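You operate a simulated robot arm through the tools that you are given. There is no shell and no other tool. Be economical: measure what you need, move in short steps, check, and stop when the job is done.

You run a simulated two-armed robot. Do the job below in one go: nothing can be reset, and whatever is moved stays where it is left.

TASK
On the dark top at the punch end, fold the green cloth in half.

Only the result counts: the job must be done as asked and must still hold three seconds after the hand-in. Knocking over, shifting, dropping, spilling or breaking anything else fails it. Flat cloth is picked up by pressing the open fingertips on it (5 to 10 N) and closing them slowly along it; thin cloth reads only 2 to 8 mm in the jaws.

THE ROBOT
Two 7-joint arms with two-finger parallel grippers on one trunk, on a base that drives. Base frame: it is fixed to the floor where the robot stands at the start and does not move with it; the origin is under the middle of the robot, x ahead of it, y to its left, z up; the surface under the hand at the start is at about z = 0.95. Units: m, degrees, N and s.
The left shoulder is at the start at [0.07, 0.163, 1.22], the right one opposite. With the tool pointing down near the work surface each hand reaches from about 0.4 to 0.88 m from the robot's upright axis, wherever it stands, measured 20 degrees to its own side. Places, roughly: dark top at the punch end [0.6, -0.1, 1]. Payload 3.43 kg a hand.
Tool frame (each hand has its own): the origin (TCP) lies between the finger pads and is the grasp point; the fingertips stand 0.034 m ahead of it; z points along the fingers, y is the line along which they close. The gripper opens to 0.128 m. The fingers are 0.024 m wide and 0.012 m thick; the gripper's body (0.048 by 0.13 m) begins 0.096 m behind the TCP.
Orientation is told as [roll, pitch, yaw] about the base's x, y, z axes, in that order, counted from this pose: with the fingers straight down and closing along the base's y, the tool's x points along the base's -x, its y along +y and its z along -z.

THE INTERFACE
- The arms move only by the tool move_arm. It takes "left_increments", "right_increments" or both (then of equal length, played together; a hand with none holds still); each is a list of rows, each a list of 3 entries, a list of its own where there are three numbers: the shift along the tool's x, y, z in m, then the turn, a rotation vector about the tool's x, y, z in degrees, then the closure in counts, from 0 (fully open) to 255 (shut). In form: [[[x, y, z], [rx, ry, rz], claw], ...]. A call has 1 to 12 rows; each row is the pose to reach, as a shift and turn from the pose commanded when the call began, along the tool's axes at that moment. Rows are played at 5 a second. More than 0.05 m and 8.6 degrees between two rows, or a gripper value outside its range, and nothing of the call is played. Where a pose cannot be reached the arm comes as near as it can. A force on the tool above 40 N (or 10 N above the force at the start of the call, whichever is more), or a blocked arm, ends the call early, and 0.2 s more pass. Each finger travels about 0.153 m/s and halts on what it meets, pressing with about 29 N; the grip force reading is that of the motor and also rises with nothing between the fingers. The clock runs only during rows and for 0.2 s after the last one: add rows that repeat a pose to give the fingers time. It gives the time, the measured TCP pose, the force on the tool (base axes), the opening and the grip force at its end, in the units of the frame above (readings bear some noise), with the torque about the TCP (base axes, N m) and any sound that the robot's microphone picked up.
- Cameras (640 x 400 px; columns grow to the right, rows downward): "scene" is now at [0.1346, -0.0071, 1.4364]; the picture's right is [-0.08, -1.00, 0.00], its down [-0.68, 0.06, -0.73] and it looks along [0.73, -0.06, -0.68] (base axes); focal length 254 px, centre (320, 200). "left" rides on the left gripper at [0.076, 0.011, -0.16] in its tool frame; the picture's right is [-0.15, 0.99, 0.00], its down [-0.88, -0.13, -0.46] and it looks along [-0.45, -0.07, 0.89] (tool axes); focal length 234 px, centre (320, 200). "right" rides on the right gripper at [0.076, -0.011, -0.16] in its tool frame; the picture's right is [0.15, 0.99, 0.00], its down [-0.88, 0.13, -0.46] and it looks along [-0.45, 0.07, 0.89] (tool axes); focal length 234 px, centre (320, 200). There is no depth. A picture from a camera that has moved, and an enlarged one, comes with that camera's place and axes in the base frame and with its lens.
- camera(camera): a new picture of that camera. It takes no simulated time.
- slide_trunk(by): slides the trunk up (or, below 0, down) by that many m; the arms and the scene camera ride with it, the base frame stays. It gives what a move gives, with no picture.
- base_move(legs): drives the robot by 1 to 6 legs, each [ahead, left, turn to the left] in m, m and degrees, along the robot's own axes; the way and the turn of a leg run together, so that a leg with both is an arc; at most 1.5 m and 180 degrees a leg. The arms and the cameras ride along, it lands a little off, and it stops where it bumps. It gives what a move gives.
- turn_head(pan, tilt): turns the head with the scene camera to pan (to the left, within 86 degrees either way) and tilt (down, from -29 to 69), counted from straight ahead of the robot. It gives what a move gives.
- inspect(camera, box): a new picture of the part [left, top, right, bottom] of that camera's present view, enlarged. It takes no simulated time.
- job_done(): hands the job in; it is judged then, once.

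Work in short steps. Places have to be worked out from the pictures, the camera data and where the tool is seen: move nearer, look again, correct. Check each grasp and each placing, and mend what went wrong. You have 120 turns and 108 pictures in all, those below and enlarged ones among them. Open the grippers and draw the arms clear of the work before you hand the job in, unless the task says otherwise; then end with one line.

The tools are called after "Request:" as name(argument=value, ...) on one line, values as JSON. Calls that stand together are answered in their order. move_arm: Moves the arms, as the interface text tells. Its arguments: {"type":"object","properties":{"left_increments":{"type":"array"},"right_increments":{"type":"array"}},"required":[]} The other tools are called the same way: slide_trunk (by) slides the trunk up or down; base_move (legs) drives the base; turn_head (pan, tilt) turns the head that bears the scene camera; camera (camera) takes a picture; inspect (camera, box) takes an enlarged picture of a part of a camera's view; job_done () hands the job in.

At the start:

```text
t: 0.0
left_position: [0.5144, 0.0898, 1.1225]
left_tcp_rot: [0.0, 0.0, 0.0]
left_ft_force: [-0.1, 0.7, -1.0]
left_torque: [0.01, 0.0, -0.04]
left_grip_width: 0.1283
left_grip_force: 0.1
right_position: [0.4489, -0.2644, 1.1864]
right_tcp_rot: [0.0, 0.0, -0.1]
right_ft_force: [0.7, 0.5, -0.2]
right_torque: [-0.01, 0.02, 0.01]
right_grip_width: 0.128
right_grip_force: 0.2
trunk travel left (down, up): [-0.7, 0.24]
robot x, y, heading: [0.0008, 0.0008, 0.1]
head pan, tilt: [-4.7, 42.9]
```

scene: 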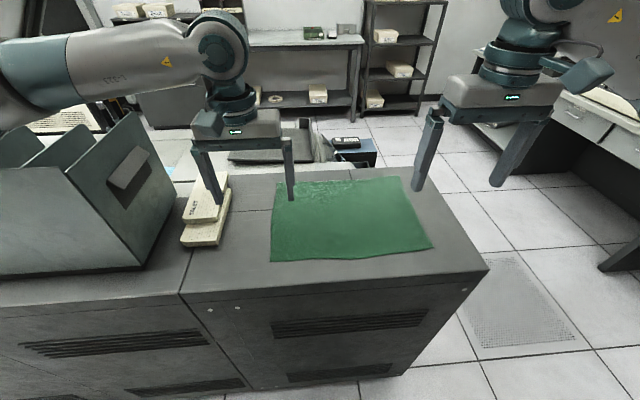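
right: 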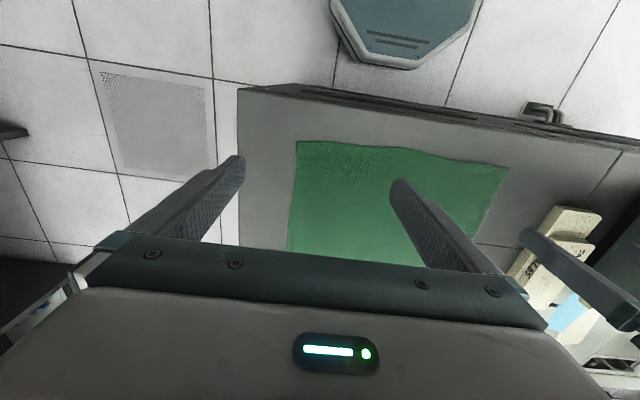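
left: 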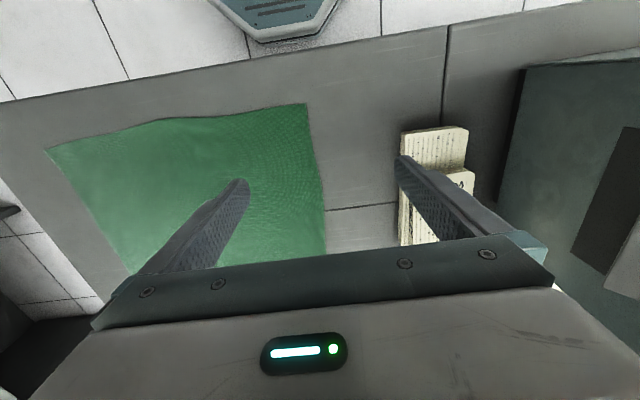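

The cloth spans roughly x 0.465–0.745 and y −0.305–0.08. I plan to pinch both near corners, one with each hand, and carry them over to the far edge. First I hover over the corners.

Request:
move_arm(left_increments=[[[0.008, -0.011, 0.02], [0, 0, 0], 60], [[0.016, -0.022, 0.04], [0, 0, 0], 135], [[0.024, -0.034, 0.06], [0, 0, 0], 135], [[0.032, -0.045, 0.082], [0, 0, 0], 135], [[0.032, -0.045, 0.082], [0, 0, 0], 135]], right_increments=[[[-0.009, 0, 0.037], [0, 0, 0], 60], [[-0.018, 0, 0.074], [0, 0, 0], 135], [[-0.028, 0, 0.111], [0, 0, 0], 135], [[-0.037, 0, 0.146], [0, 0, 0], 135], [[-0.037, 0, 0.146], [0, 0, 0], 135]])

Request:
camera(camera="scene")

Request:
camera(camera="left")

Request:
camera(camera="right")

```text
t: 1.4
left_position: [0.4939, 0.0637, 1.095]
left_tcp_rot: [0.1, -7.2, 2.1]
left_ft_force: [-0.5, 0.0, -0.6]
left_torque: [0.02, 0.02, -0.01]
left_grip_width: 0.0604
left_grip_force: 0.0
right_position: [0.4811, -0.2552, 1.0449]
right_tcp_rot: [0.0, -0.6, 1.0]
right_ft_force: [0.6, -0.7, -0.2]
right_torque: [0.0, 0.06, -0.02]
right_grip_width: 0.0604
right_grip_force: 0.0
trunk travel left (down, up): [-0.7, 0.24]
robot x, y, heading: [0.0003, 0.0024, 1.0]
head pan, tilt: [-4.7, 42.9]
stopped in row 5 (left hand): the arm was blocked; the commanded pose is now the measured one
```

```text
104 pictures are left
camera scene: at [0.1218, -0.0037, 1.4367], right [-0.07, -1.0, 0.0], down [-0.67, 0.05, -0.74], along [0.74, -0.05, -0.67], focal length 254 px, centre (320, 200)
```

scene: 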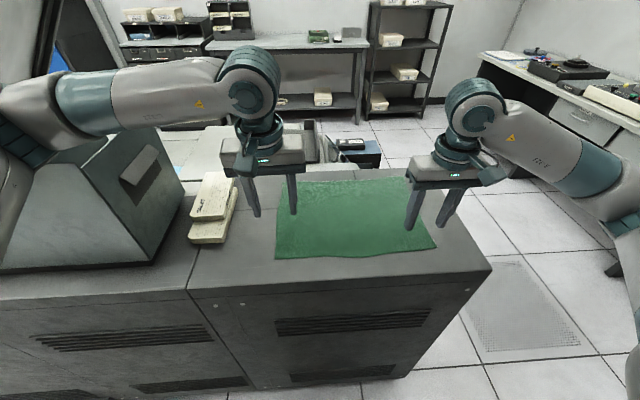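

```text
103 pictures are left
camera left: at [0.3979, 0.0713, 1.2424], right [0.11, 0.99, 0.02], down [0.82, -0.1, 0.56], along [0.56, -0.04, -0.83], focal length 234 px, centre (320, 200)
```

left: 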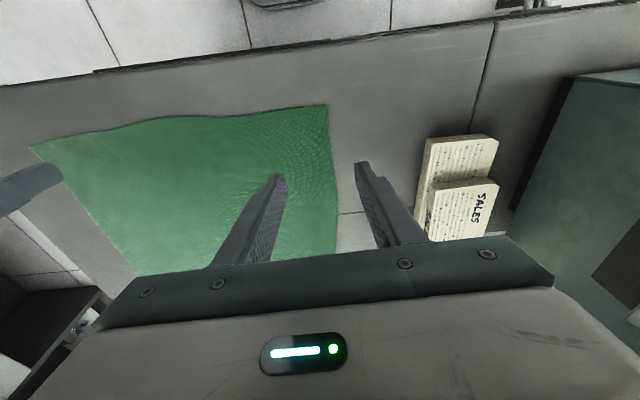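

```text
102 pictures are left
camera right: at [0.4046, -0.27, 1.2025], right [-0.16, 0.99, 0.0], down [0.87, 0.14, 0.46], along [0.46, 0.08, -0.89], focal length 234 px, centre (320, 200)
```

right: 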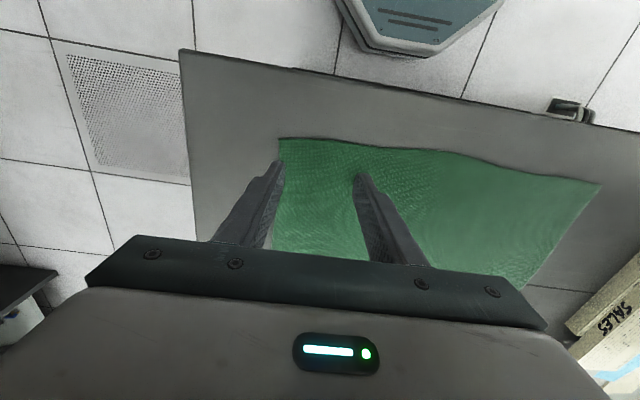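

The left arm was blocked, and its forearm seems to be resting on the box at the left. I lift it straight back off and look again.

Request:
move_arm(left_increments=[[[-0.01, 0.015, -0.03], [0, -3, 0], 135], [[-0.02, 0.026, -0.06], [0, -7, -2], 135], [[-0.02, 0.026, -0.09], [0, -7, -2], 135]], right_increments=[[[0, 0, -0.03], [0, 0, 0], 135], [[0, 0, -0.06], [0, 0, 0], 135], [[0, 0, -0.1], [0, 0, 0], 135]])

Request:
camera(camera="scene")

```text
t: 2.2
left_position: [0.5116, 0.085, 1.1729]
left_tcp_rot: [-0.4, -12.7, 3.2]
left_ft_force: [-0.6, -0.4, 0.6]
left_torque: [-0.01, -0.02, 0.0]
left_grip_width: 0.0605
left_grip_force: 0.0
right_position: [0.4888, -0.2576, 1.1436]
right_tcp_rot: [0.1, -0.2, 0.5]
right_ft_force: [0.1, 0.5, 1.0]
right_torque: [-0.02, -0.07, -0.01]
right_grip_width: 0.0605
right_grip_force: 0.0
trunk travel left (down, up): [-0.7, 0.24]
robot x, y, heading: [0.0017, 0.0037, 0.5]
head pan, tilt: [-4.7, 42.9]
```

```text
101 pictures are left
camera scene: at [0.1341, -0.0024, 1.4359], right [-0.07, -1.0, 0.0], down [-0.68, 0.05, -0.73], along [0.73, -0.05, -0.68], focal length 254 px, centre (320, 200)
```

scene: 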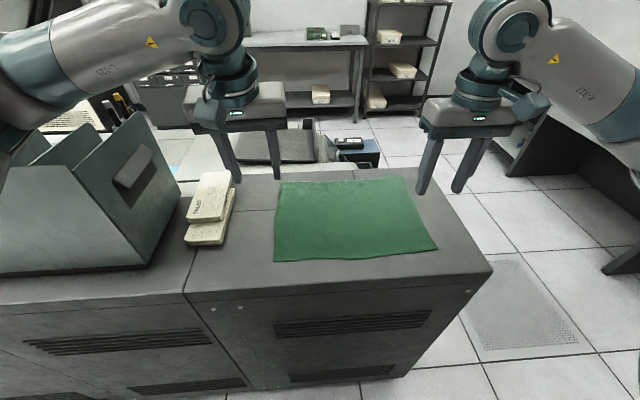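

The arm is off again. The box's right face is at y≈0.355 and its top at z≈1.2, so the left elbow needs more room. I raise the trunk, then drive to the right.

Request:
slide_trunk(by=0.15)

Request:
base_move(legs=[[0, -0.19, 0]])

Request:
camera(camera="scene")

```text
t: 4.0
left_position: [0.5131, 0.0858, 1.3236]
left_tcp_rot: [-0.3, -12.6, 3.3]
left_ft_force: [-0.2, 0.4, -0.3]
left_torque: [0.01, -0.02, 0.0]
left_grip_width: 0.0602
left_grip_force: 0.1
right_position: [0.4922, -0.2575, 1.2921]
right_tcp_rot: [0.0, 0.0, 0.6]
right_ft_force: [0.8, 0.2, -0.2]
right_torque: [-0.01, -0.03, 0.03]
right_grip_width: 0.0602
right_grip_force: 0.2
trunk travel left (down, up): [-0.85, 0.09]
robot x, y, heading: [0.0013, -0.0007, 0.8]
head pan, tilt: [-4.7, 42.9]
```

```text
t: 5.5
left_position: [0.5148, -0.1036, 1.3229]
left_tcp_rot: [-0.5, -12.6, 3.4]
left_ft_force: [0.3, 0.1, -0.6]
left_torque: [-0.06, 0.01, 0.01]
left_grip_width: 0.0604
left_grip_force: 0.0
right_position: [0.4942, -0.4458, 1.2919]
right_tcp_rot: [-0.1, 0.0, 0.5]
right_ft_force: [0.1, 1.0, -0.5]
right_torque: [-0.05, 0.02, 0.02]
right_grip_width: 0.0604
right_grip_force: 0.1
trunk travel left (down, up): [-0.85, 0.09]
robot x, y, heading: [0.0032, -0.1908, 0.6]
head pan, tilt: [-4.7, 42.9]
```

```text
100 pictures are left
camera scene: at [0.1383, -0.1919, 1.5865], right [-0.07, -1.0, 0.0], down [-0.68, 0.05, -0.73], along [0.73, -0.05, -0.68], focal length 254 px, centre (320, 200)
```

scene: 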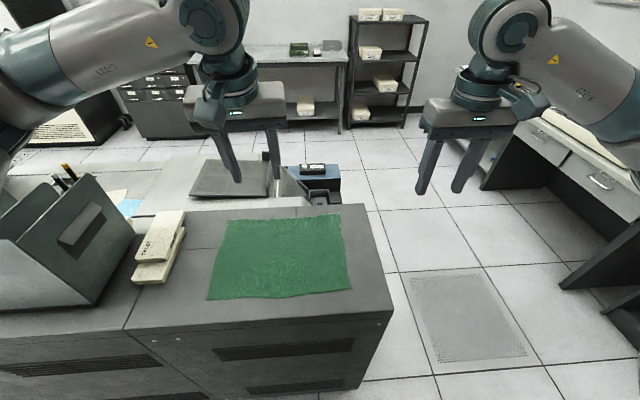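

The cloth corners come out the same: x 0.467–0.747, y −0.305–0.078. Now I bring both hands over the near corners at z≈1.15 with the tool vertical.

Request:
move_arm(left_increments=[[[0.01, 0.025, 0.027], [0, 2.1, 0.6], 150], [[0.02, 0.05, 0.054], [0, 4.2, 1.1], 167], [[0.03, 0.075, 0.082], [0, 6.3, 1.7], 167], [[0.04, 0.1, 0.109], [0, 8.4, 2.3], 167], [[0.05, 0.125, 0.137], [0, 10.5, 2.8], 167], [[0.061, 0.15, 0.164], [0, 12.6, 3.4], 167]], right_increments=[[[0.002, 0.029, 0.024], [0, 0, 0], 150], [[0.004, 0.058, 0.047], [0, 0, 0], 167], [[0.006, 0.087, 0.071], [0, 0, 0], 167], [[0.008, 0.117, 0.095], [0, 0, 0], 167], [[0.01, 0.146, 0.118], [0, 0, 0], 167], [[0.012, 0.175, 0.142], [0, 0, 0], 167]])

Request:
camera(camera="scene")

```text
t: 6.9
left_position: [0.4808, 0.0422, 1.1484]
left_tcp_rot: [-0.1, 0.0, -0.1]
left_ft_force: [0.7, 1.4, 0.4]
left_torque: [-0.03, -0.01, 0.04]
left_grip_width: 0.0439
left_grip_force: 0.1
right_position: [0.4787, -0.2733, 1.1482]
right_tcp_rot: [-0.1, 0.0, 0.7]
right_ft_force: [0.0, 0.8, 0.3]
right_torque: [-0.02, -0.02, -0.06]
right_grip_width: 0.0442
right_grip_force: 0.0
trunk travel left (down, up): [-0.85, 0.09]
robot x, y, heading: [0.001, -0.1906, 0.6]
head pan, tilt: [-4.7, 42.9]
```

```text
99 pictures are left
camera scene: at [0.1382, -0.1935, 1.5866], right [-0.07, -1.0, 0.0], down [-0.68, 0.05, -0.73], along [0.73, -0.05, -0.68], focal length 254 px, centre (320, 200)
```

scene: 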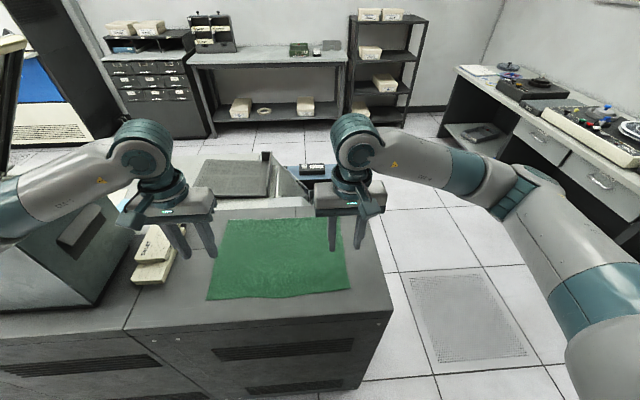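

The left forearm still passes over the box. Turning the robot about 30° to the left, from further to the right, will swing that elbow back away from it. I lift first, then drive.

Request:
move_arm(left_increments=[[[0, -0.02, -0.045], [0, 0, 0], 167], [[0, -0.03, -0.09], [0, 0, 0], 167], [[0, -0.04, -0.13], [0, 0, 0], 167]], right_increments=[[[0, -0.02, -0.045], [0, 0, 0], 167], [[0, -0.03, -0.09], [0, 0, 0], 167], [[0, -0.04, -0.13], [0, 0, 0], 167]])

Request:
base_move(legs=[[0.0, -0.11, 0], [0, 0, 29.4], [0.035, -0.02, 0]])

Request:
turn_head(pan=-10, tilt=48)

Request:
camera(camera="scene")

```text
t: 7.7
left_position: [0.4817, -0.0011, 1.2785]
left_tcp_rot: [0.1, -0.2, 0.0]
left_ft_force: [-0.6, 0.3, 0.4]
left_torque: [0.02, -0.03, -0.01]
left_grip_width: 0.0441
left_grip_force: 0.1
right_position: [0.4783, -0.3137, 1.2815]
right_tcp_rot: [0.0, -0.1, 0.7]
right_ft_force: [-0.2, -0.2, -0.8]
right_torque: [0.0, 0.0, -0.01]
right_grip_width: 0.0438
right_grip_force: 0.1
trunk travel left (down, up): [-0.85, 0.09]
robot x, y, heading: [0.0041, -0.1872, 0.5]
head pan, tilt: [-4.7, 42.9]
```

```text
t: 10.8
left_position: [0.3598, 0.0996, 1.2817]
left_tcp_rot: [-0.1, -0.3, 29.4]
left_ft_force: [-0.4, 0.0, -0.3]
left_torque: [0.01, -0.1, 0.03]
left_grip_width: 0.0439
left_grip_force: 0.1
right_position: [0.5113, -0.1754, 1.2838]
right_tcp_rot: [-0.1, -0.5, 30.1]
right_ft_force: [-1.0, -0.2, 0.6]
right_torque: [-0.04, -0.12, 0.02]
right_grip_width: 0.0441
right_grip_force: 0.2
trunk travel left (down, up): [-0.85, 0.09]
robot x, y, heading: [0.0456, -0.299, 29.9]
head pan, tilt: [-4.7, 42.9]
```

```text
t: 11.5
left_position: [0.3651, 0.1005, 1.279]
left_tcp_rot: [0.0, -0.3, 29.4]
left_ft_force: [0.5, 0.0, -1.0]
left_torque: [-0.02, -0.01, 0.01]
left_grip_width: 0.0442
left_grip_force: 0.0
right_position: [0.5161, -0.1756, 1.2818]
right_tcp_rot: [-0.1, 0.0, 30.1]
right_ft_force: [-0.3, 0.3, 0.0]
right_torque: [0.03, -0.03, 0.01]
right_grip_width: 0.0441
right_grip_force: 0.0
trunk travel left (down, up): [-0.85, 0.09]
robot x, y, heading: [0.0434, -0.3035, 30.2]
head pan, tilt: [-10.0, 48.0]
```

```text
98 pictures are left
camera scene: at [0.1613, -0.2495, 1.5794], right [0.34, -0.94, 0.0], down [-0.7, -0.25, -0.67], along [0.63, 0.23, -0.74], focal length 254 px, centre (320, 200)
```

scene: 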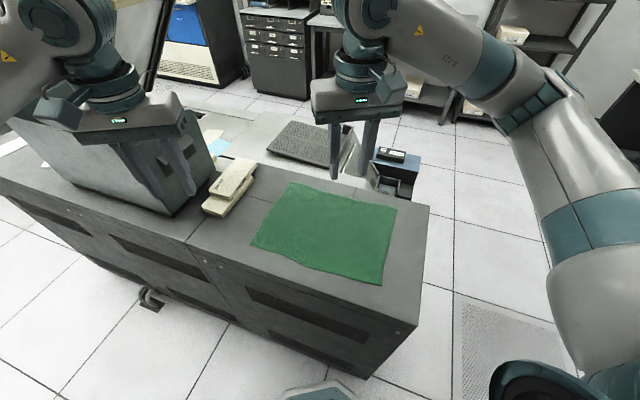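

The heading is good and the left forearm is now behind the box. I move both hands to hover at z≈1.06 over the near corners, with yaw back to 0.

Request:
move_arm(left_increments=[[[-0.0106, -0.0152, 0.031], [0, 0, 4.2], 167], [[-0.0212, -0.0305, 0.0626], [0, 0, 8.4], 167], [[-0.0318, -0.0457, 0.0939], [0, 0, 12.6], 167], [[-0.0424, -0.0609, 0.125], [0, 0, 16.8], 167], [[-0.053, -0.0761, 0.156], [0, 0, 21], 167], [[-0.0636, -0.0914, 0.188], [0, 0, 25.2], 167], [[-0.0742, -0.1066, 0.219], [0, 0, 29.4], 167]], right_increments=[[[0.011, -0.0093, 0.0317], [0, 0, 4.3], 167], [[0.0221, -0.0187, 0.0634], [0, 0, 8.6], 167], [[0.0331, -0.028, 0.095], [0, 0, 12.9], 167], [[0.0442, -0.0374, 0.1267], [0, 0, 17.2], 167], [[0.0552, -0.0467, 0.1584], [0, 0, 21.5], 167], [[0.0663, -0.0561, 0.19], [0, 0, 25.8], 167], [[0.0773, -0.0654, 0.2218], [0, 0, 30.1], 167]])

Request:
camera(camera="scene")

Request:
camera(camera="left")

Request:
camera(camera="right")

```text
t: 13.1
left_position: [0.4851, 0.0423, 1.0597]
left_tcp_rot: [0.0, -0.2, -0.1]
left_ft_force: [-0.6, 0.3, -0.6]
left_torque: [0.04, 0.01, 0.01]
left_grip_width: 0.0442
left_grip_force: 0.1
right_position: [0.4843, -0.2714, 1.0592]
right_tcp_rot: [0.1, 0.0, 0.0]
right_ft_force: [0.5, -0.4, -0.3]
right_torque: [0.03, 0.02, -0.01]
right_grip_width: 0.0442
right_grip_force: 0.0
trunk travel left (down, up): [-0.85, 0.09]
robot x, y, heading: [0.0418, -0.2992, 30.0]
head pan, tilt: [-10.0, 48.0]
```

```text
97 pictures are left
camera scene: at [0.165, -0.2511, 1.5793], right [0.34, -0.94, 0.0], down [-0.7, -0.25, -0.67], along [0.63, 0.23, -0.74], focal length 254 px, centre (320, 200)
```

scene: 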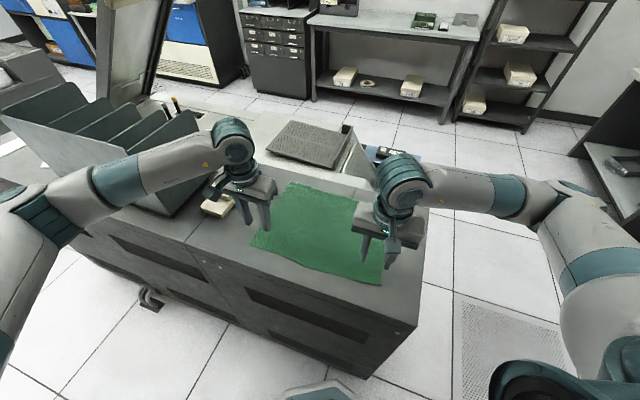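

```text
96 pictures are left
camera left: at [0.4096, 0.0533, 1.2183], right [0.15, 0.99, 0.0], down [0.88, -0.13, 0.46], along [0.45, -0.07, -0.89], focal length 234 px, centre (320, 200)
```

left: 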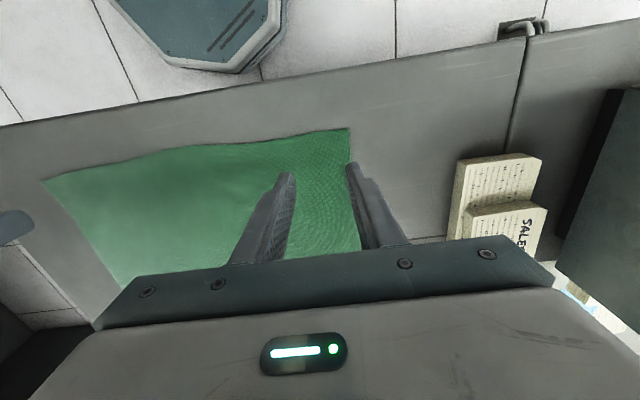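

```text
95 pictures are left
camera right: at [0.4088, -0.2843, 1.2182], right [-0.15, 0.99, 0.0], down [0.88, 0.13, 0.46], along [0.45, 0.07, -0.89], focal length 234 px, centre (320, 200)
```

right: 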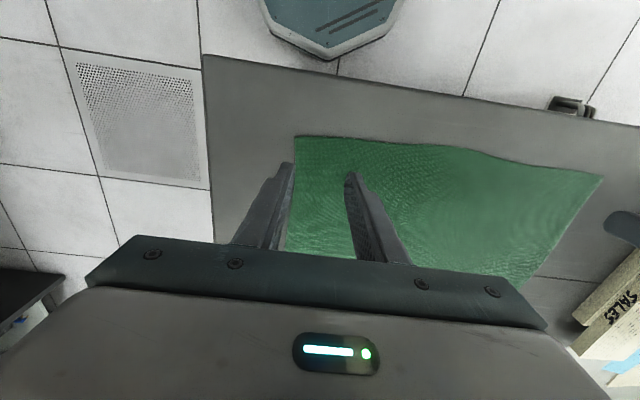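

Both hands are positioned well, with the near edge at x≈0.461 (left) and 0.468 (right). I lower to just above the surface.

Request:
move_arm(left_increments=[[[0.003, 0, 0.025], [0, 0, 0], 167], [[0.006, 0, 0.05], [0, 0, 0], 167], [[0.009, 0, 0.068], [0, 0, 0], 167], [[0.009, 0, 0.068], [0, 0, 0], 167]], right_increments=[[[0.001, 0, 0.025], [0, 0, 0], 167], [[0.002, 0, 0.05], [0, 0, 0], 167], [[0.003, 0, 0.068], [0, 0, 0], 167], [[0.003, 0, 0.068], [0, 0, 0], 167]])

Request:
camera(camera="left")

Request:
camera(camera="right")

```text
t: 14.1
left_position: [0.4764, 0.045, 0.9913]
left_tcp_rot: [0.0, -0.1, 0.0]
left_ft_force: [-0.1, 1.3, -0.1]
left_torque: [-0.01, -0.02, -0.03]
left_grip_width: 0.044
left_grip_force: 0.0
right_position: [0.4811, -0.2703, 0.9896]
right_tcp_rot: [0.1, 0.0, 0.0]
right_ft_force: [-0.5, 0.3, -0.1]
right_torque: [-0.01, -0.01, 0.02]
right_grip_width: 0.0442
right_grip_force: 0.0
trunk travel left (down, up): [-0.85, 0.09]
robot x, y, heading: [0.0466, -0.3033, 29.9]
head pan, tilt: [-10.0, 48.0]
```

```text
94 pictures are left
camera left: at [0.4001, 0.0565, 1.1491], right [0.15, 0.99, 0.0], down [0.88, -0.13, 0.46], along [0.45, -0.07, -0.89], focal length 234 px, centre (320, 200)
```

left: 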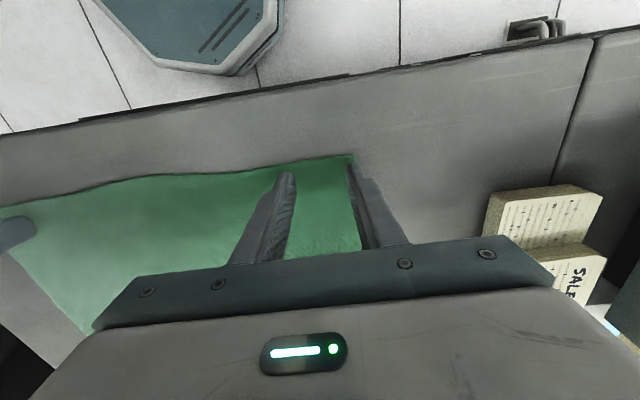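

```text
93 pictures are left
camera right: at [0.4058, -0.2831, 1.149], right [-0.15, 0.99, 0.0], down [0.88, 0.13, 0.46], along [0.45, 0.07, -0.89], focal length 234 px, centre (320, 200)
```

right: 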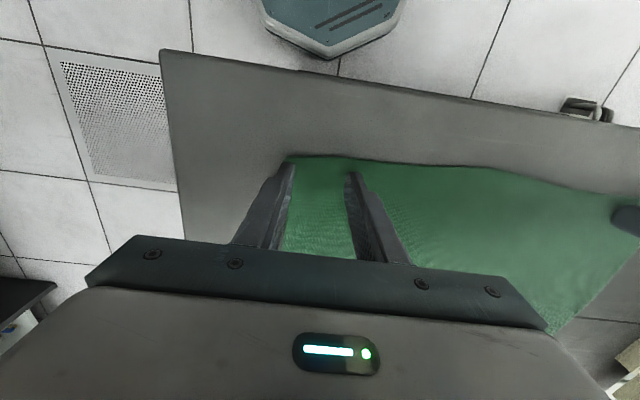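

The outer fingers are right at the cloth's side edges, so I shift both hands inward by 8 mm and press down gently in small steps.

Request:
move_arm(left_increments=[[[0, -0.008, 0], [0, 0, 0], 167], [[0, -0.008, 0.004], [0, 0, 0], 167], [[0, -0.008, 0.007], [0, 0, 0], 167], [[0, -0.008, 0.007], [0, 0, 0], 167]], right_increments=[[[0, 0.008, 0], [0, 0, 0], 167], [[0, 0.008, 0.004], [0, 0, 0], 167], [[0, 0.008, 0.007], [0, 0, 0], 167], [[0, 0.008, 0.007], [0, 0, 0], 167]])

```text
t: 15.1
left_position: [0.4766, 0.0357, 0.9863]
left_tcp_rot: [0.1, -0.2, 0.0]
left_ft_force: [0.8, 0.5, 7.3]
left_torque: [0.01, 0.0, -0.01]
left_grip_width: 0.0439
left_grip_force: 0.1
right_position: [0.4819, -0.2634, 0.9841]
right_tcp_rot: [0.1, -0.2, 0.0]
right_ft_force: [1.9, -0.7, 16.2]
right_torque: [-0.36, -0.03, 0.06]
right_grip_width: 0.0437
right_grip_force: 0.0
trunk travel left (down, up): [-0.85, 0.09]
robot x, y, heading: [0.0435, -0.3015, 30.0]
head pan, tilt: [-10.0, 48.0]
```

Contact is 7 N on the left and 16 N on the right. I ease the right hand by 1.5 mm and close both slowly along the cloth.

Request:
move_arm(left_increments=[[[0, 0, 0], [0, 0, 0], 167], [[0, 0, 0], [0, 0, 0], 178], [[0, 0, 0], [0, 0, 0], 189], [[0, 0, 0], [0, 0, 0], 200], [[0, 0, 0], [0, 0, 0], 211], [[0, 0, 0], [0, 0, 0], 222], [[0, 0, 0], [0, 0, 0], 233], [[0, 0, 0], [0, 0, 0], 244], [[0, 0, 0], [0, 0, 0], 255], [[0, 0, 0], [0, 0, 0], 255]], right_increments=[[[0, 0, -0.0015], [0, 0, 0], 167], [[0, 0, -0.0015], [0, 0, 0], 178], [[0, 0, -0.0015], [0, 0, 0], 189], [[0, 0, -0.0015], [0, 0, 0], 200], [[0, 0, -0.0015], [0, 0, 0], 211], [[0, 0, -0.0015], [0, 0, 0], 222], [[0, 0, -0.0015], [0, 0, 0], 233], [[0, 0, -0.0015], [0, 0, 0], 244], [[0, 0, -0.0015], [0, 0, 0], 255], [[0, 0, -0.0015], [0, 0, 0], 255]])

Request:
camera(camera="left")

Request:
camera(camera="right")

```text
t: 17.3
left_position: [0.4766, 0.0345, 0.9855]
left_tcp_rot: [0.1, -0.3, 0.0]
left_ft_force: [0.6, -0.2, 22.1]
left_torque: [0.03, 0.05, 0.0]
left_grip_width: 0.0027
left_grip_force: 29.3
right_position: [0.4813, -0.2647, 0.9866]
right_tcp_rot: [0.1, -0.1, 0.0]
right_ft_force: [-0.2, 0.2, 0.1]
right_torque: [-0.01, 0.01, -0.02]
right_grip_width: 0.0
right_grip_force: 28.5
trunk travel left (down, up): [-0.85, 0.09]
robot x, y, heading: [0.0483, -0.305, 30.2]
head pan, tilt: [-10.0, 48.0]
```

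```text
92 pictures are left
camera left: at [0.3992, 0.0463, 1.1441], right [0.15, 0.99, 0.0], down [0.88, -0.13, 0.46], along [0.45, -0.07, -0.89], focal length 234 px, centre (320, 200)
```

left: 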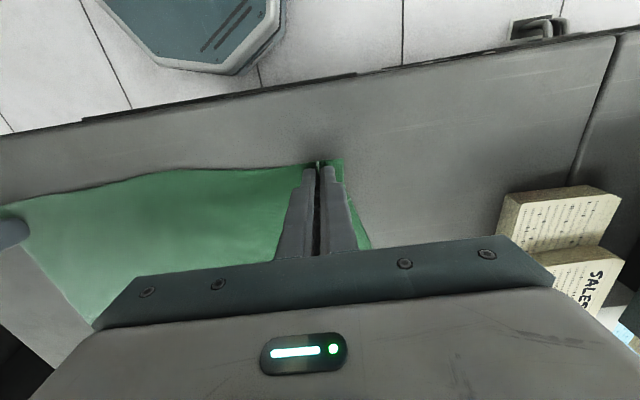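

```text
91 pictures are left
camera right: at [0.4052, -0.2764, 1.1451], right [-0.15, 0.99, 0.0], down [0.88, 0.13, 0.46], along [0.45, 0.07, -0.89], focal length 234 px, centre (320, 200)
```

right: 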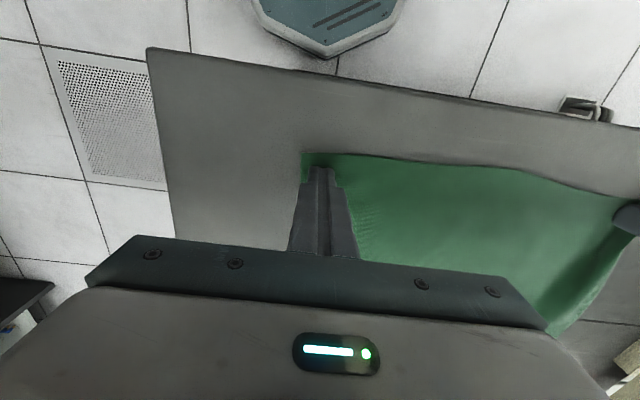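

The left hand holds cloth (2.7 mm), but the right closed empty because its pressure was lost. I reopen the right hand, press slightly deeper and check the force, while easing the left one up 3 mm.

Request:
move_arm(left_increments=[[[0, 0, -0.003], [0, 0, 0], 255], [[0, 0, -0.003], [0, 0, 0], 255], [[0, 0, -0.003], [0, 0, 0], 255], [[0, 0, -0.003], [0, 0, 0], 255], [[0, 0, -0.003], [0, 0, 0], 255]], right_increments=[[[0, 0, -0.006], [0, 0, 0], 200], [[0, 0, -0.006], [0, 0, 0], 167], [[0, 0, -0.003], [0, 0, 0], 167], [[0, 0, 0.002], [0, 0, 0], 167], [[0, 0, 0.002], [0, 0, 0], 167]])

Request:
camera(camera="right")

```text
t: 18.5
left_position: [0.4757, 0.036, 0.987]
left_tcp_rot: [0.1, -0.2, 0.0]
left_ft_force: [-0.2, 0.6, 0.6]
left_torque: [0.01, 0.01, 0.01]
left_grip_width: 0.0025
left_grip_force: 28.8
right_position: [0.4831, -0.262, 0.985]
right_tcp_rot: [0.2, 0.0, 0.0]
right_ft_force: [0.0, -0.4, 14.0]
right_torque: [0.35, 0.04, -0.01]
right_grip_width: 0.0434
right_grip_force: 0.1
trunk travel left (down, up): [-0.85, 0.09]
robot x, y, heading: [0.0432, -0.3028, 30.2]
head pan, tilt: [-10.0, 48.0]
```

```text
90 pictures are left
camera right: at [0.4061, -0.2749, 1.1436], right [-0.15, 0.99, 0.0], down [0.88, 0.13, 0.46], along [0.45, 0.07, -0.89], focal length 234 px, centre (320, 200)
```

right: 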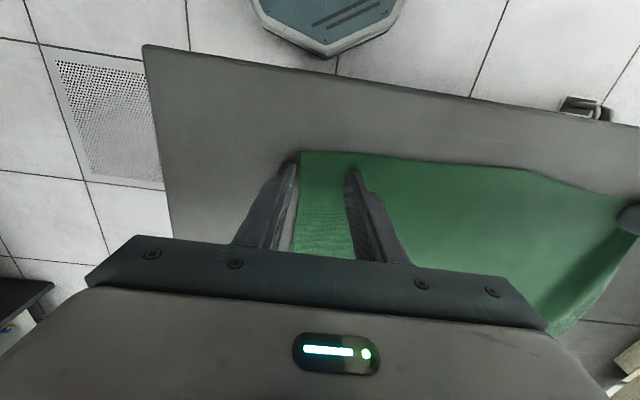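

The right outer finger is now off the cloth's side edge. I lift, shift 14 mm inward and press again.

Request:
move_arm(right_increments=[[[0, 0, -0.008], [0, 0, 0], 167], [[0, 0.014, -0.008], [0, 0, 0], 167], [[0, 0.014, -0.002], [0, 0, 0], 167], [[0, 0.014, 0.0], [0, 0, 0], 167], [[0, 0.014, 0.0], [0, 0, 0], 167]])

Request:
camera(camera="right")

```text
t: 19.7
left_position: [0.4755, 0.0366, 0.9878]
left_tcp_rot: [0.1, -0.1, 0.0]
left_ft_force: [0.4, -0.8, 0.3]
left_torque: [-0.02, -0.03, -0.02]
left_grip_width: 0.0024
left_grip_force: 28.9
right_position: [0.4824, -0.2502, 0.9864]
right_tcp_rot: [0.2, -0.2, 0.0]
right_ft_force: [3.3, -0.1, 22.4]
right_torque: [-0.49, -0.02, 0.07]
right_grip_width: 0.0437
right_grip_force: 0.0
trunk travel left (down, up): [-0.85, 0.09]
robot x, y, heading: [0.0438, -0.3021, 29.7]
head pan, tilt: [-10.0, 48.0]
```

```text
89 pictures are left
camera right: at [0.4055, -0.2613, 1.1438], right [-0.15, 0.99, 0.0], down [0.88, 0.13, 0.46], along [0.45, 0.07, -0.89], focal length 234 px, centre (320, 200)
```

right: 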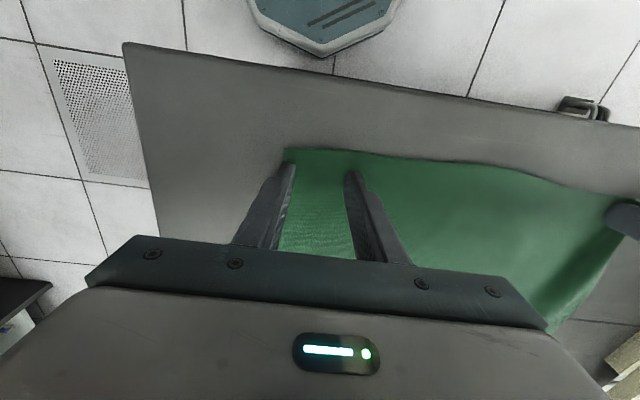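

All the force sits on the outer finger (torque −0.49). I roll the right tool by −0.5° to share the load and read the forces again.

Request:
move_arm(right_increments=[[[0, 0, -0.001], [0.5, 0, 0], 167], [[0, 0, -0.001], [0.5, 0, 0], 167], [[0, 0, -0.001], [0.5, 0, 0], 167]])

```text
t: 20.5
left_position: [0.4755, 0.0364, 0.9873]
left_tcp_rot: [0.0, -0.2, 0.0]
left_ft_force: [0.7, -0.9, 0.4]
left_torque: [0.01, 0.0, -0.02]
left_grip_width: 0.0022
left_grip_force: 29.2
right_position: [0.4816, -0.2487, 0.9845]
right_tcp_rot: [-0.4, -0.1, 0.0]
right_ft_force: [1.1, 0.7, 16.8]
right_torque: [0.36, -0.02, -0.07]
right_grip_width: 0.0439
right_grip_force: 0.7
trunk travel left (down, up): [-0.85, 0.09]
robot x, y, heading: [0.0472, -0.3025, 30.1]
head pan, tilt: [-10.0, 48.0]
```

The load is now on the inner finger, so I take back half of that roll and close slowly.

Request:
move_arm(right_increments=[[[0, 0, 0], [-0.25, 0, 0], 167], [[0, 0, 0], [-0.25, 0, 0], 174], [[0, 0, 0], [-0.25, 0, 0], 182], [[0, 0, 0], [-0.25, 0, 0], 190], [[0, 0, 0], [-0.25, 0, 0], 199], [[0, 0, 0], [-0.25, 0, 0], 208], [[0, 0, 0], [-0.25, 0, 0], 218], [[0, 0, 0], [-0.25, 0, 0], 228], [[0, 0, 0], [-0.25, 0, 0], 238], [[0, 0, 0], [-0.25, 0, 0], 248], [[0, 0, 0], [-0.25, 0, 0], 255], [[0, 0, 0], [-0.25, 0, 0], 255]])

Request:
camera(camera="right")

```text
t: 23.1
left_position: [0.4749, 0.0354, 0.9874]
left_tcp_rot: [0.0, -0.1, -0.1]
left_ft_force: [-0.1, -5.9, -0.1]
left_torque: [-0.24, -0.01, -0.01]
left_grip_width: 0.0023
left_grip_force: 29.0
right_position: [0.4825, -0.249, 0.9858]
right_tcp_rot: [-0.1, -0.1, 0.0]
right_ft_force: [0.1, 4.7, 22.6]
right_torque: [0.09, 0.07, -0.03]
right_grip_width: 0.0061
right_grip_force: 29.1
trunk travel left (down, up): [-0.85, 0.09]
robot x, y, heading: [0.0463, -0.2996, 29.8]
head pan, tilt: [-10.0, 48.0]
```

```text
88 pictures are left
camera right: at [0.4049, -0.2611, 1.1439], right [-0.15, 0.99, 0.0], down [0.88, 0.13, 0.46], along [0.45, 0.06, -0.89], focal length 234 px, centre (320, 200)
```

right: 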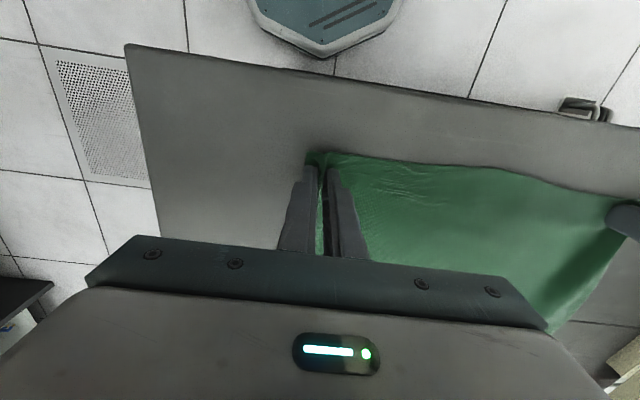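

Both hands hold cloth (2.3 and 6.1 mm) and pull on each other with about 5 N. I ease them 6 mm together and lift a little while moving slightly forward.

Request:
move_arm(left_increments=[[[0, -0.003, 0], [0, 0, 0], 255], [[0, -0.003, -0.015], [0, 0, 0], 255], [[-0.01, -0.003, -0.03], [0, 0, 0], 255], [[-0.02, -0.003, -0.045], [0, 0, 0], 255], [[-0.02, -0.003, -0.045], [0, 0, 0], 255]], right_increments=[[[0, 0.003, 0], [0, 0, 0], 255], [[0, 0.003, -0.015], [0, 0, 0], 255], [[-0.01, 0.003, -0.03], [0, 0, 0], 255], [[-0.02, 0.003, -0.045], [0, 0, 0], 255], [[-0.02, 0.003, -0.045], [0, 0, 0], 255]])

Request:
camera(camera="scene")

Request:
camera(camera="right")

Request:
camera(camera="left")

```text
t: 24.3
left_position: [0.4968, 0.0335, 1.0333]
left_tcp_rot: [0.0, -0.1, -0.1]
left_ft_force: [0.4, -1.1, -0.2]
left_torque: [-0.07, -0.01, -0.05]
left_grip_width: 0.0025
left_grip_force: 29.0
right_position: [0.5027, -0.2452, 1.029]
right_tcp_rot: [-0.2, 0.0, 0.0]
right_ft_force: [0.3, 2.3, 0.3]
right_torque: [0.07, -0.02, -0.02]
right_grip_width: 0.0051
right_grip_force: 28.7
trunk travel left (down, up): [-0.85, 0.09]
robot x, y, heading: [0.0405, -0.302, 30.2]
head pan, tilt: [-10.0, 48.0]
```

```text
87 pictures are left
camera scene: at [0.1635, -0.2489, 1.5792], right [0.34, -0.94, 0.0], down [-0.7, -0.25, -0.67], along [0.63, 0.23, -0.74], focal length 254 px, centre (320, 200)
```

scene: 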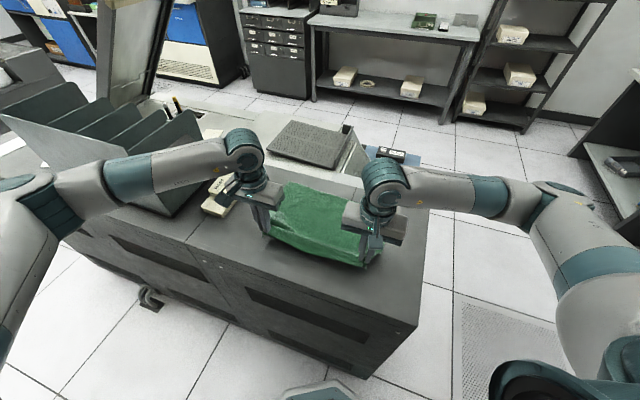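

```text
86 pictures are left
camera right: at [0.4271, -0.2568, 1.1885], right [-0.15, 0.99, 0.0], down [0.88, 0.13, 0.46], along [0.45, 0.06, -0.89], focal length 234 px, centre (320, 200)
```

right: 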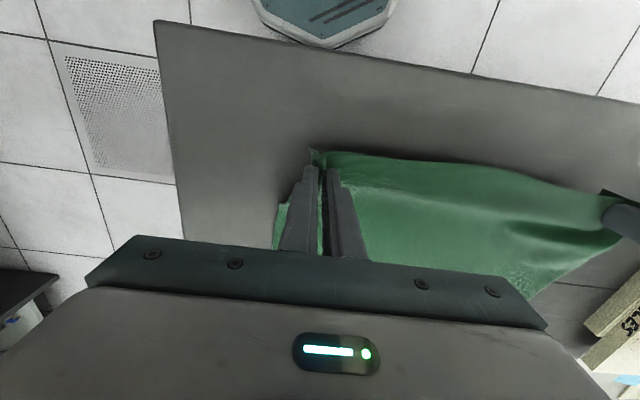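

```text
85 pictures are left
camera left: at [0.4207, 0.0457, 1.191], right [0.15, 0.99, 0.0], down [0.88, -0.13, 0.46], along [0.45, -0.07, -0.89], focal length 234 px, centre (320, 200)
```

left: 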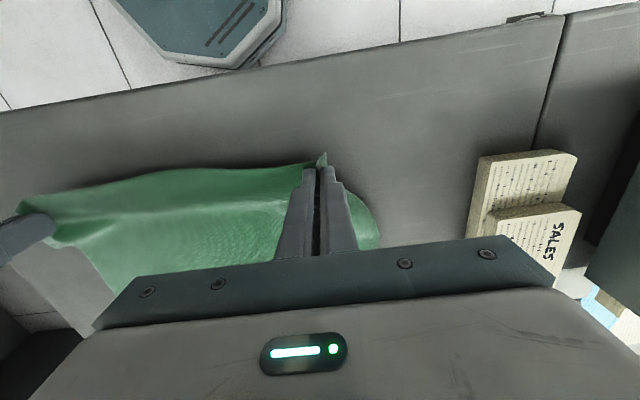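

Both corners lift cleanly. Now I carry the edge along an arc, up and over the fold line at x≈0.607, and check midway.

Request:
move_arm(left_increments=[[[-0.006, 0, -0.015], [0, 0, 0], 255], [[-0.013, 0, -0.03], [0, 0, 0], 255], [[-0.03, 0, -0.045], [0, 0, 0], 255], [[-0.0465, 0, -0.058], [0, 0, 0], 255], [[-0.062, 0, -0.065], [0, 0, 0], 255], [[-0.077, 0, -0.07], [0, 0, 0], 255], [[-0.093, 0, -0.073], [0, 0, 0], 255], [[-0.11, 0, -0.074], [0, 0, 0], 255], [[-0.127, 0, -0.073], [0, 0, 0], 255], [[-0.127, 0, -0.073], [0, 0, 0], 255]], right_increments=[[[-0.005, 0, -0.015], [0, 0, 0], 255], [[-0.012, 0, -0.03], [0, 0, 0], 255], [[-0.029, 0, -0.045], [0, 0, 0], 255], [[-0.045, 0, -0.058], [0, 0, 0], 255], [[-0.06, 0, -0.065], [0, 0, 0], 255], [[-0.0745, 0, -0.07], [0, 0, 0], 255], [[-0.09, 0, -0.073], [0, 0, 0], 255], [[-0.106, 0, -0.074], [0, 0, 0], 255], [[-0.122, 0, -0.073], [0, 0, 0], 255], [[-0.122, 0, -0.073], [0, 0, 0], 255]])

Request:
camera(camera="scene")

Request:
camera(camera="left")

```text
t: 26.5
left_position: [0.6253, 0.0319, 1.1057]
left_tcp_rot: [0.0, -0.1, 0.0]
left_ft_force: [-0.5, -2.2, 0.0]
left_torque: [-0.06, -0.01, -0.01]
left_grip_width: 0.0024
left_grip_force: 28.9
right_position: [0.6233, -0.2462, 1.1023]
right_tcp_rot: [-0.1, -0.1, 0.0]
right_ft_force: [0.1, 1.9, 0.2]
right_torque: [0.09, -0.01, -0.01]
right_grip_width: 0.0022
right_grip_force: 29.3
trunk travel left (down, up): [-0.85, 0.09]
robot x, y, heading: [0.0451, -0.3005, 30.0]
head pan, tilt: [-10.0, 48.0]
```

```text
84 pictures are left
camera scene: at [0.1634, -0.2491, 1.5792], right [0.34, -0.94, 0.0], down [-0.7, -0.25, -0.67], along [0.63, 0.23, -0.74], focal length 254 px, centre (320, 200)
```

scene: 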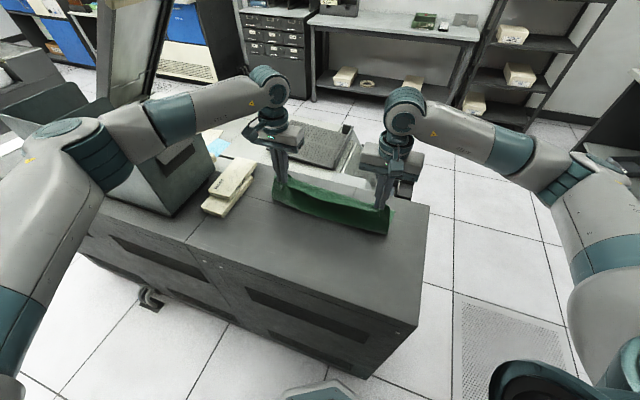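

```text
83 pictures are left
camera left: at [0.548, 0.0442, 1.2638], right [0.15, 0.99, 0.0], down [0.88, -0.13, 0.46], along [0.45, -0.07, -0.89], focal length 234 px, centre (320, 200)
```

left: 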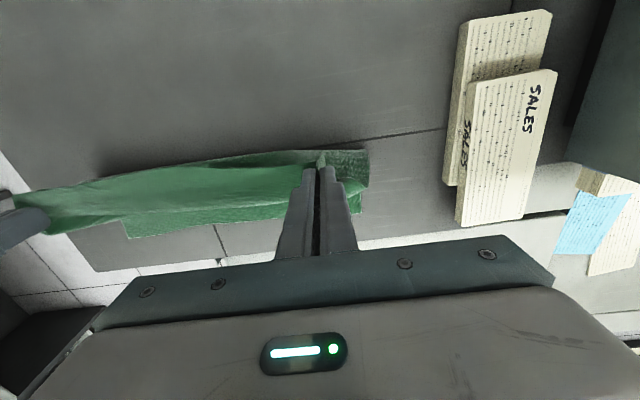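

The far edge seems to have shifted by about 1 cm: the left far corner is at x≈0.74 and the right one at ≈0.73. I continue down to about 4 cm above the surface and measure again.

Request:
move_arm(left_increments=[[[-0.02, 0, 0.005], [0, 0, 0], 255], [[-0.038, 0, 0.013], [0, 0, 0], 255], [[-0.055, 0, 0.024], [0, 0, 0], 255], [[-0.07, 0, 0.036], [0, 0, 0], 255], [[-0.083, 0, 0.052], [0, 0, 0], 255], [[-0.092, 0, 0.065], [0, 0, 0], 255], [[-0.098, 0, 0.08], [0, 0, 0], 255], [[-0.098, 0, 0.08], [0, 0, 0], 255]], right_increments=[[[-0.02, 0, 0.005], [0, 0, 0], 255], [[-0.038, 0, 0.013], [0, 0, 0], 255], [[-0.055, 0, 0.024], [0, 0, 0], 255], [[-0.07, -0.001, 0.036], [0, 0, 0], 255], [[-0.083, -0.002, 0.052], [0, 0, 0], 255], [[-0.09, -0.003, 0.065], [0, 0, 0], 255], [[-0.095, -0.003, 0.08], [0, 0, 0], 255], [[-0.095, -0.003, 0.08], [0, 0, 0], 255]])

Request:
camera(camera="scene")

Request:
camera(camera="left")

Request:
camera(camera="right")

```text
t: 28.3
left_position: [0.7214, 0.0318, 1.0259]
left_tcp_rot: [0.0, -0.1, -0.1]
left_ft_force: [0.6, -4.7, 0.8]
left_torque: [-0.09, 0.0, -0.03]
left_grip_width: 0.0026
left_grip_force: 29.1
right_position: [0.7188, -0.2474, 1.0221]
right_tcp_rot: [-0.3, 0.0, -0.1]
right_ft_force: [0.5, 3.7, -0.6]
right_torque: [0.13, 0.0, -0.03]
right_grip_width: 0.0022
right_grip_force: 29.0
trunk travel left (down, up): [-0.85, 0.09]
robot x, y, heading: [0.0435, -0.3011, 30.2]
head pan, tilt: [-10.0, 48.0]
```

```text
82 pictures are left
camera scene: at [0.1635, -0.2491, 1.5792], right [0.34, -0.94, 0.0], down [-0.7, -0.25, -0.67], along [0.63, 0.23, -0.74], focal length 254 px, centre (320, 200)
```

scene: 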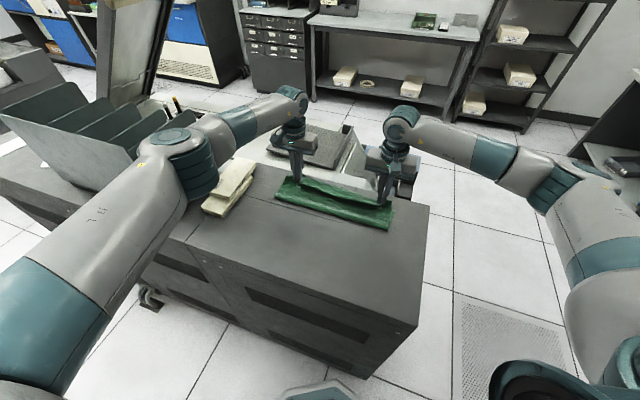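

```text
81 pictures are left
camera left: at [0.6453, 0.044, 1.1846], right [0.15, 0.99, 0.0], down [0.88, -0.13, 0.46], along [0.45, -0.07, -0.89], focal length 234 px, centre (320, 200)
```

left: 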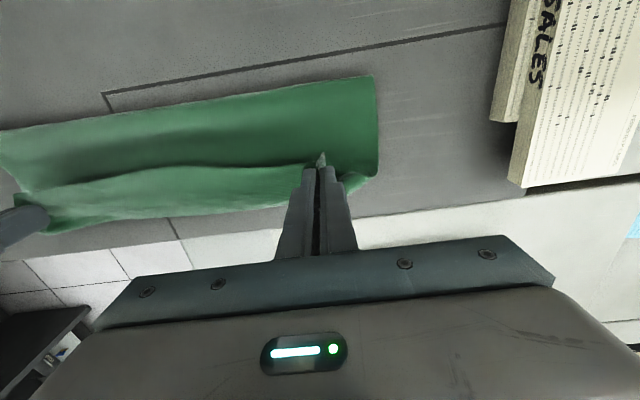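

```text
80 pictures are left
camera right: at [0.6436, -0.259, 1.1807], right [-0.15, 0.99, 0.0], down [0.88, 0.13, 0.46], along [0.45, 0.06, -0.89], focal length 234 px, centre (320, 200)
```

right: 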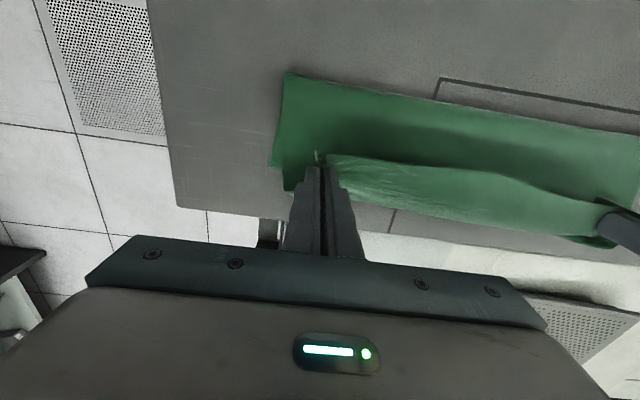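

The fold loop seems to lie at x≈0.645, not at 0.607. I enlarge the view to see the loop's shape before laying it down.

Request:
inspect(camera="scene", box=[250, 140, 430, 252])

Request:
inspect(camera="right", box=[240, 50, 480, 220])

```text
3.56 times, centred on (340, 196) of scene
camera zoom: at [0.1635, -0.2491, 1.5792], right [0.34, -0.94, 0.0], down [-0.7, -0.25, -0.67], along [0.63, 0.23, -0.74], focal length 904 px, centre (249, 214)
```

zoom: 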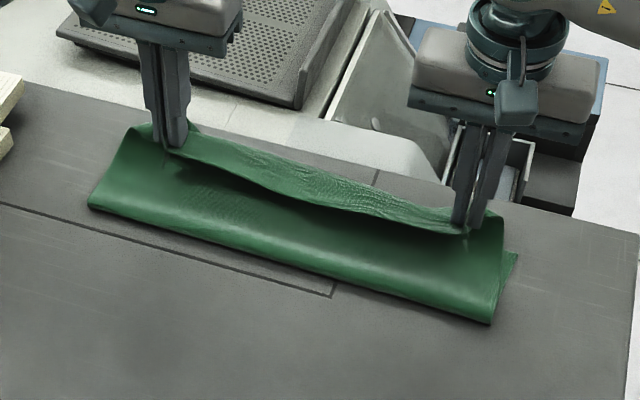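

```text
2.35 times, centred on (360, 135) of right
camera zoom: at [0.6436, -0.259, 1.1807], right [-0.15, 0.99, 0.0], down [0.88, 0.13, 0.46], along [0.45, 0.06, -0.89], focal length 551 px, centre (226, 353)
```

zoom: 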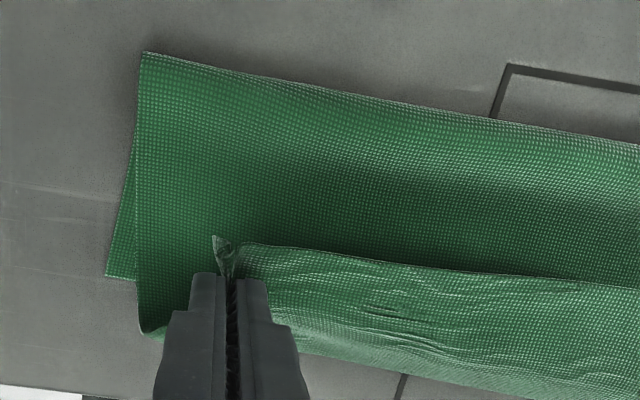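

The sheet lies folded at x≈0.645: too much was lifted, leaving about 0.10 m below and 0.18 m above. I run the hands back to let the cloth unroll, then repeat the carry at a lower height so that it folds at half.

Request:
move_arm(left_increments=[[[0.02, -0.001, -0.035], [0, 0, 0], 255], [[0.045, -0.002, -0.055], [0, 0, 0], 255], [[0.075, -0.002, -0.065], [0, 0, 0], 255], [[0.105, -0.002, -0.062], [0, 0, 0], 255], [[0.135, -0.002, -0.05], [0, 0, 0], 255], [[0.165, -0.002, -0.035], [0, 0, 0], 255], [[0.195, -0.002, -0.015], [0, 0, 0], 255], [[0.215, -0.002, 0.0], [0, 0, 0], 255], [[0.215, -0.002, 0.0], [0, 0, 0], 255]], right_increments=[[[0.02, 0.001, -0.035], [0, 0, 0], 255], [[0.045, 0.002, -0.055], [0, 0, 0], 255], [[0.075, 0.002, -0.065], [0, 0, 0], 255], [[0.105, 0.002, -0.062], [0, 0, 0], 255], [[0.135, 0.002, -0.05], [0, 0, 0], 255], [[0.165, 0.002, -0.035], [0, 0, 0], 255], [[0.195, 0.002, -0.015], [0, 0, 0], 255], [[0.212, 0.002, 0.0], [0, 0, 0], 255], [[0.212, 0.002, 0.0], [0, 0, 0], 255]])

Request:
camera(camera="scene")

Request:
camera(camera="left")

```text
t: 30.3
left_position: [0.5057, 0.0317, 1.0247]
left_tcp_rot: [0.1, 0.0, 0.1]
left_ft_force: [-0.1, -3.2, 0.0]
left_torque: [-0.1, 0.02, -0.04]
left_grip_width: 0.0024
left_grip_force: 29.2
right_position: [0.5062, -0.2481, 1.02]
right_tcp_rot: [0.0, 0.0, 0.0]
right_ft_force: [-0.4, 3.0, -0.5]
right_torque: [0.15, -0.01, -0.03]
right_grip_width: 0.0025
right_grip_force: 28.7
trunk travel left (down, up): [-0.85, 0.09]
robot x, y, heading: [0.0396, -0.3009, 29.9]
head pan, tilt: [-10.0, 48.0]
```

```text
77 pictures are left
camera scene: at [0.1644, -0.2498, 1.5792], right [0.34, -0.94, 0.0], down [-0.7, -0.25, -0.67], along [0.63, 0.23, -0.74], focal length 254 px, centre (320, 200)
```

scene: 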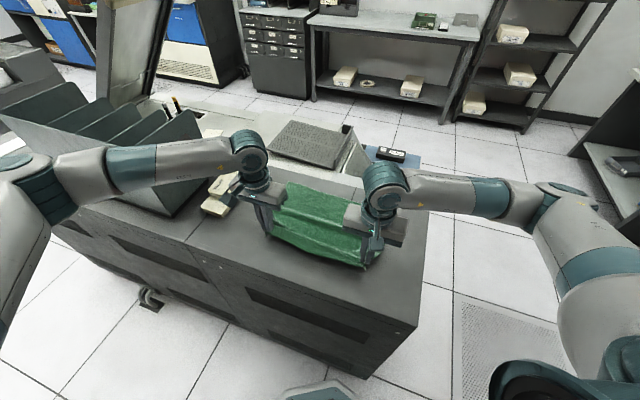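

```text
76 pictures are left
camera left: at [0.4304, 0.0427, 1.1828], right [0.15, 0.99, 0.0], down [0.88, -0.13, 0.46], along [0.45, -0.07, -0.89], focal length 234 px, centre (320, 200)
```

left: 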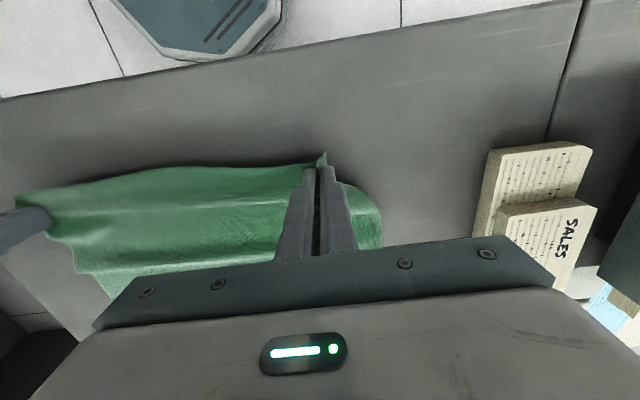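

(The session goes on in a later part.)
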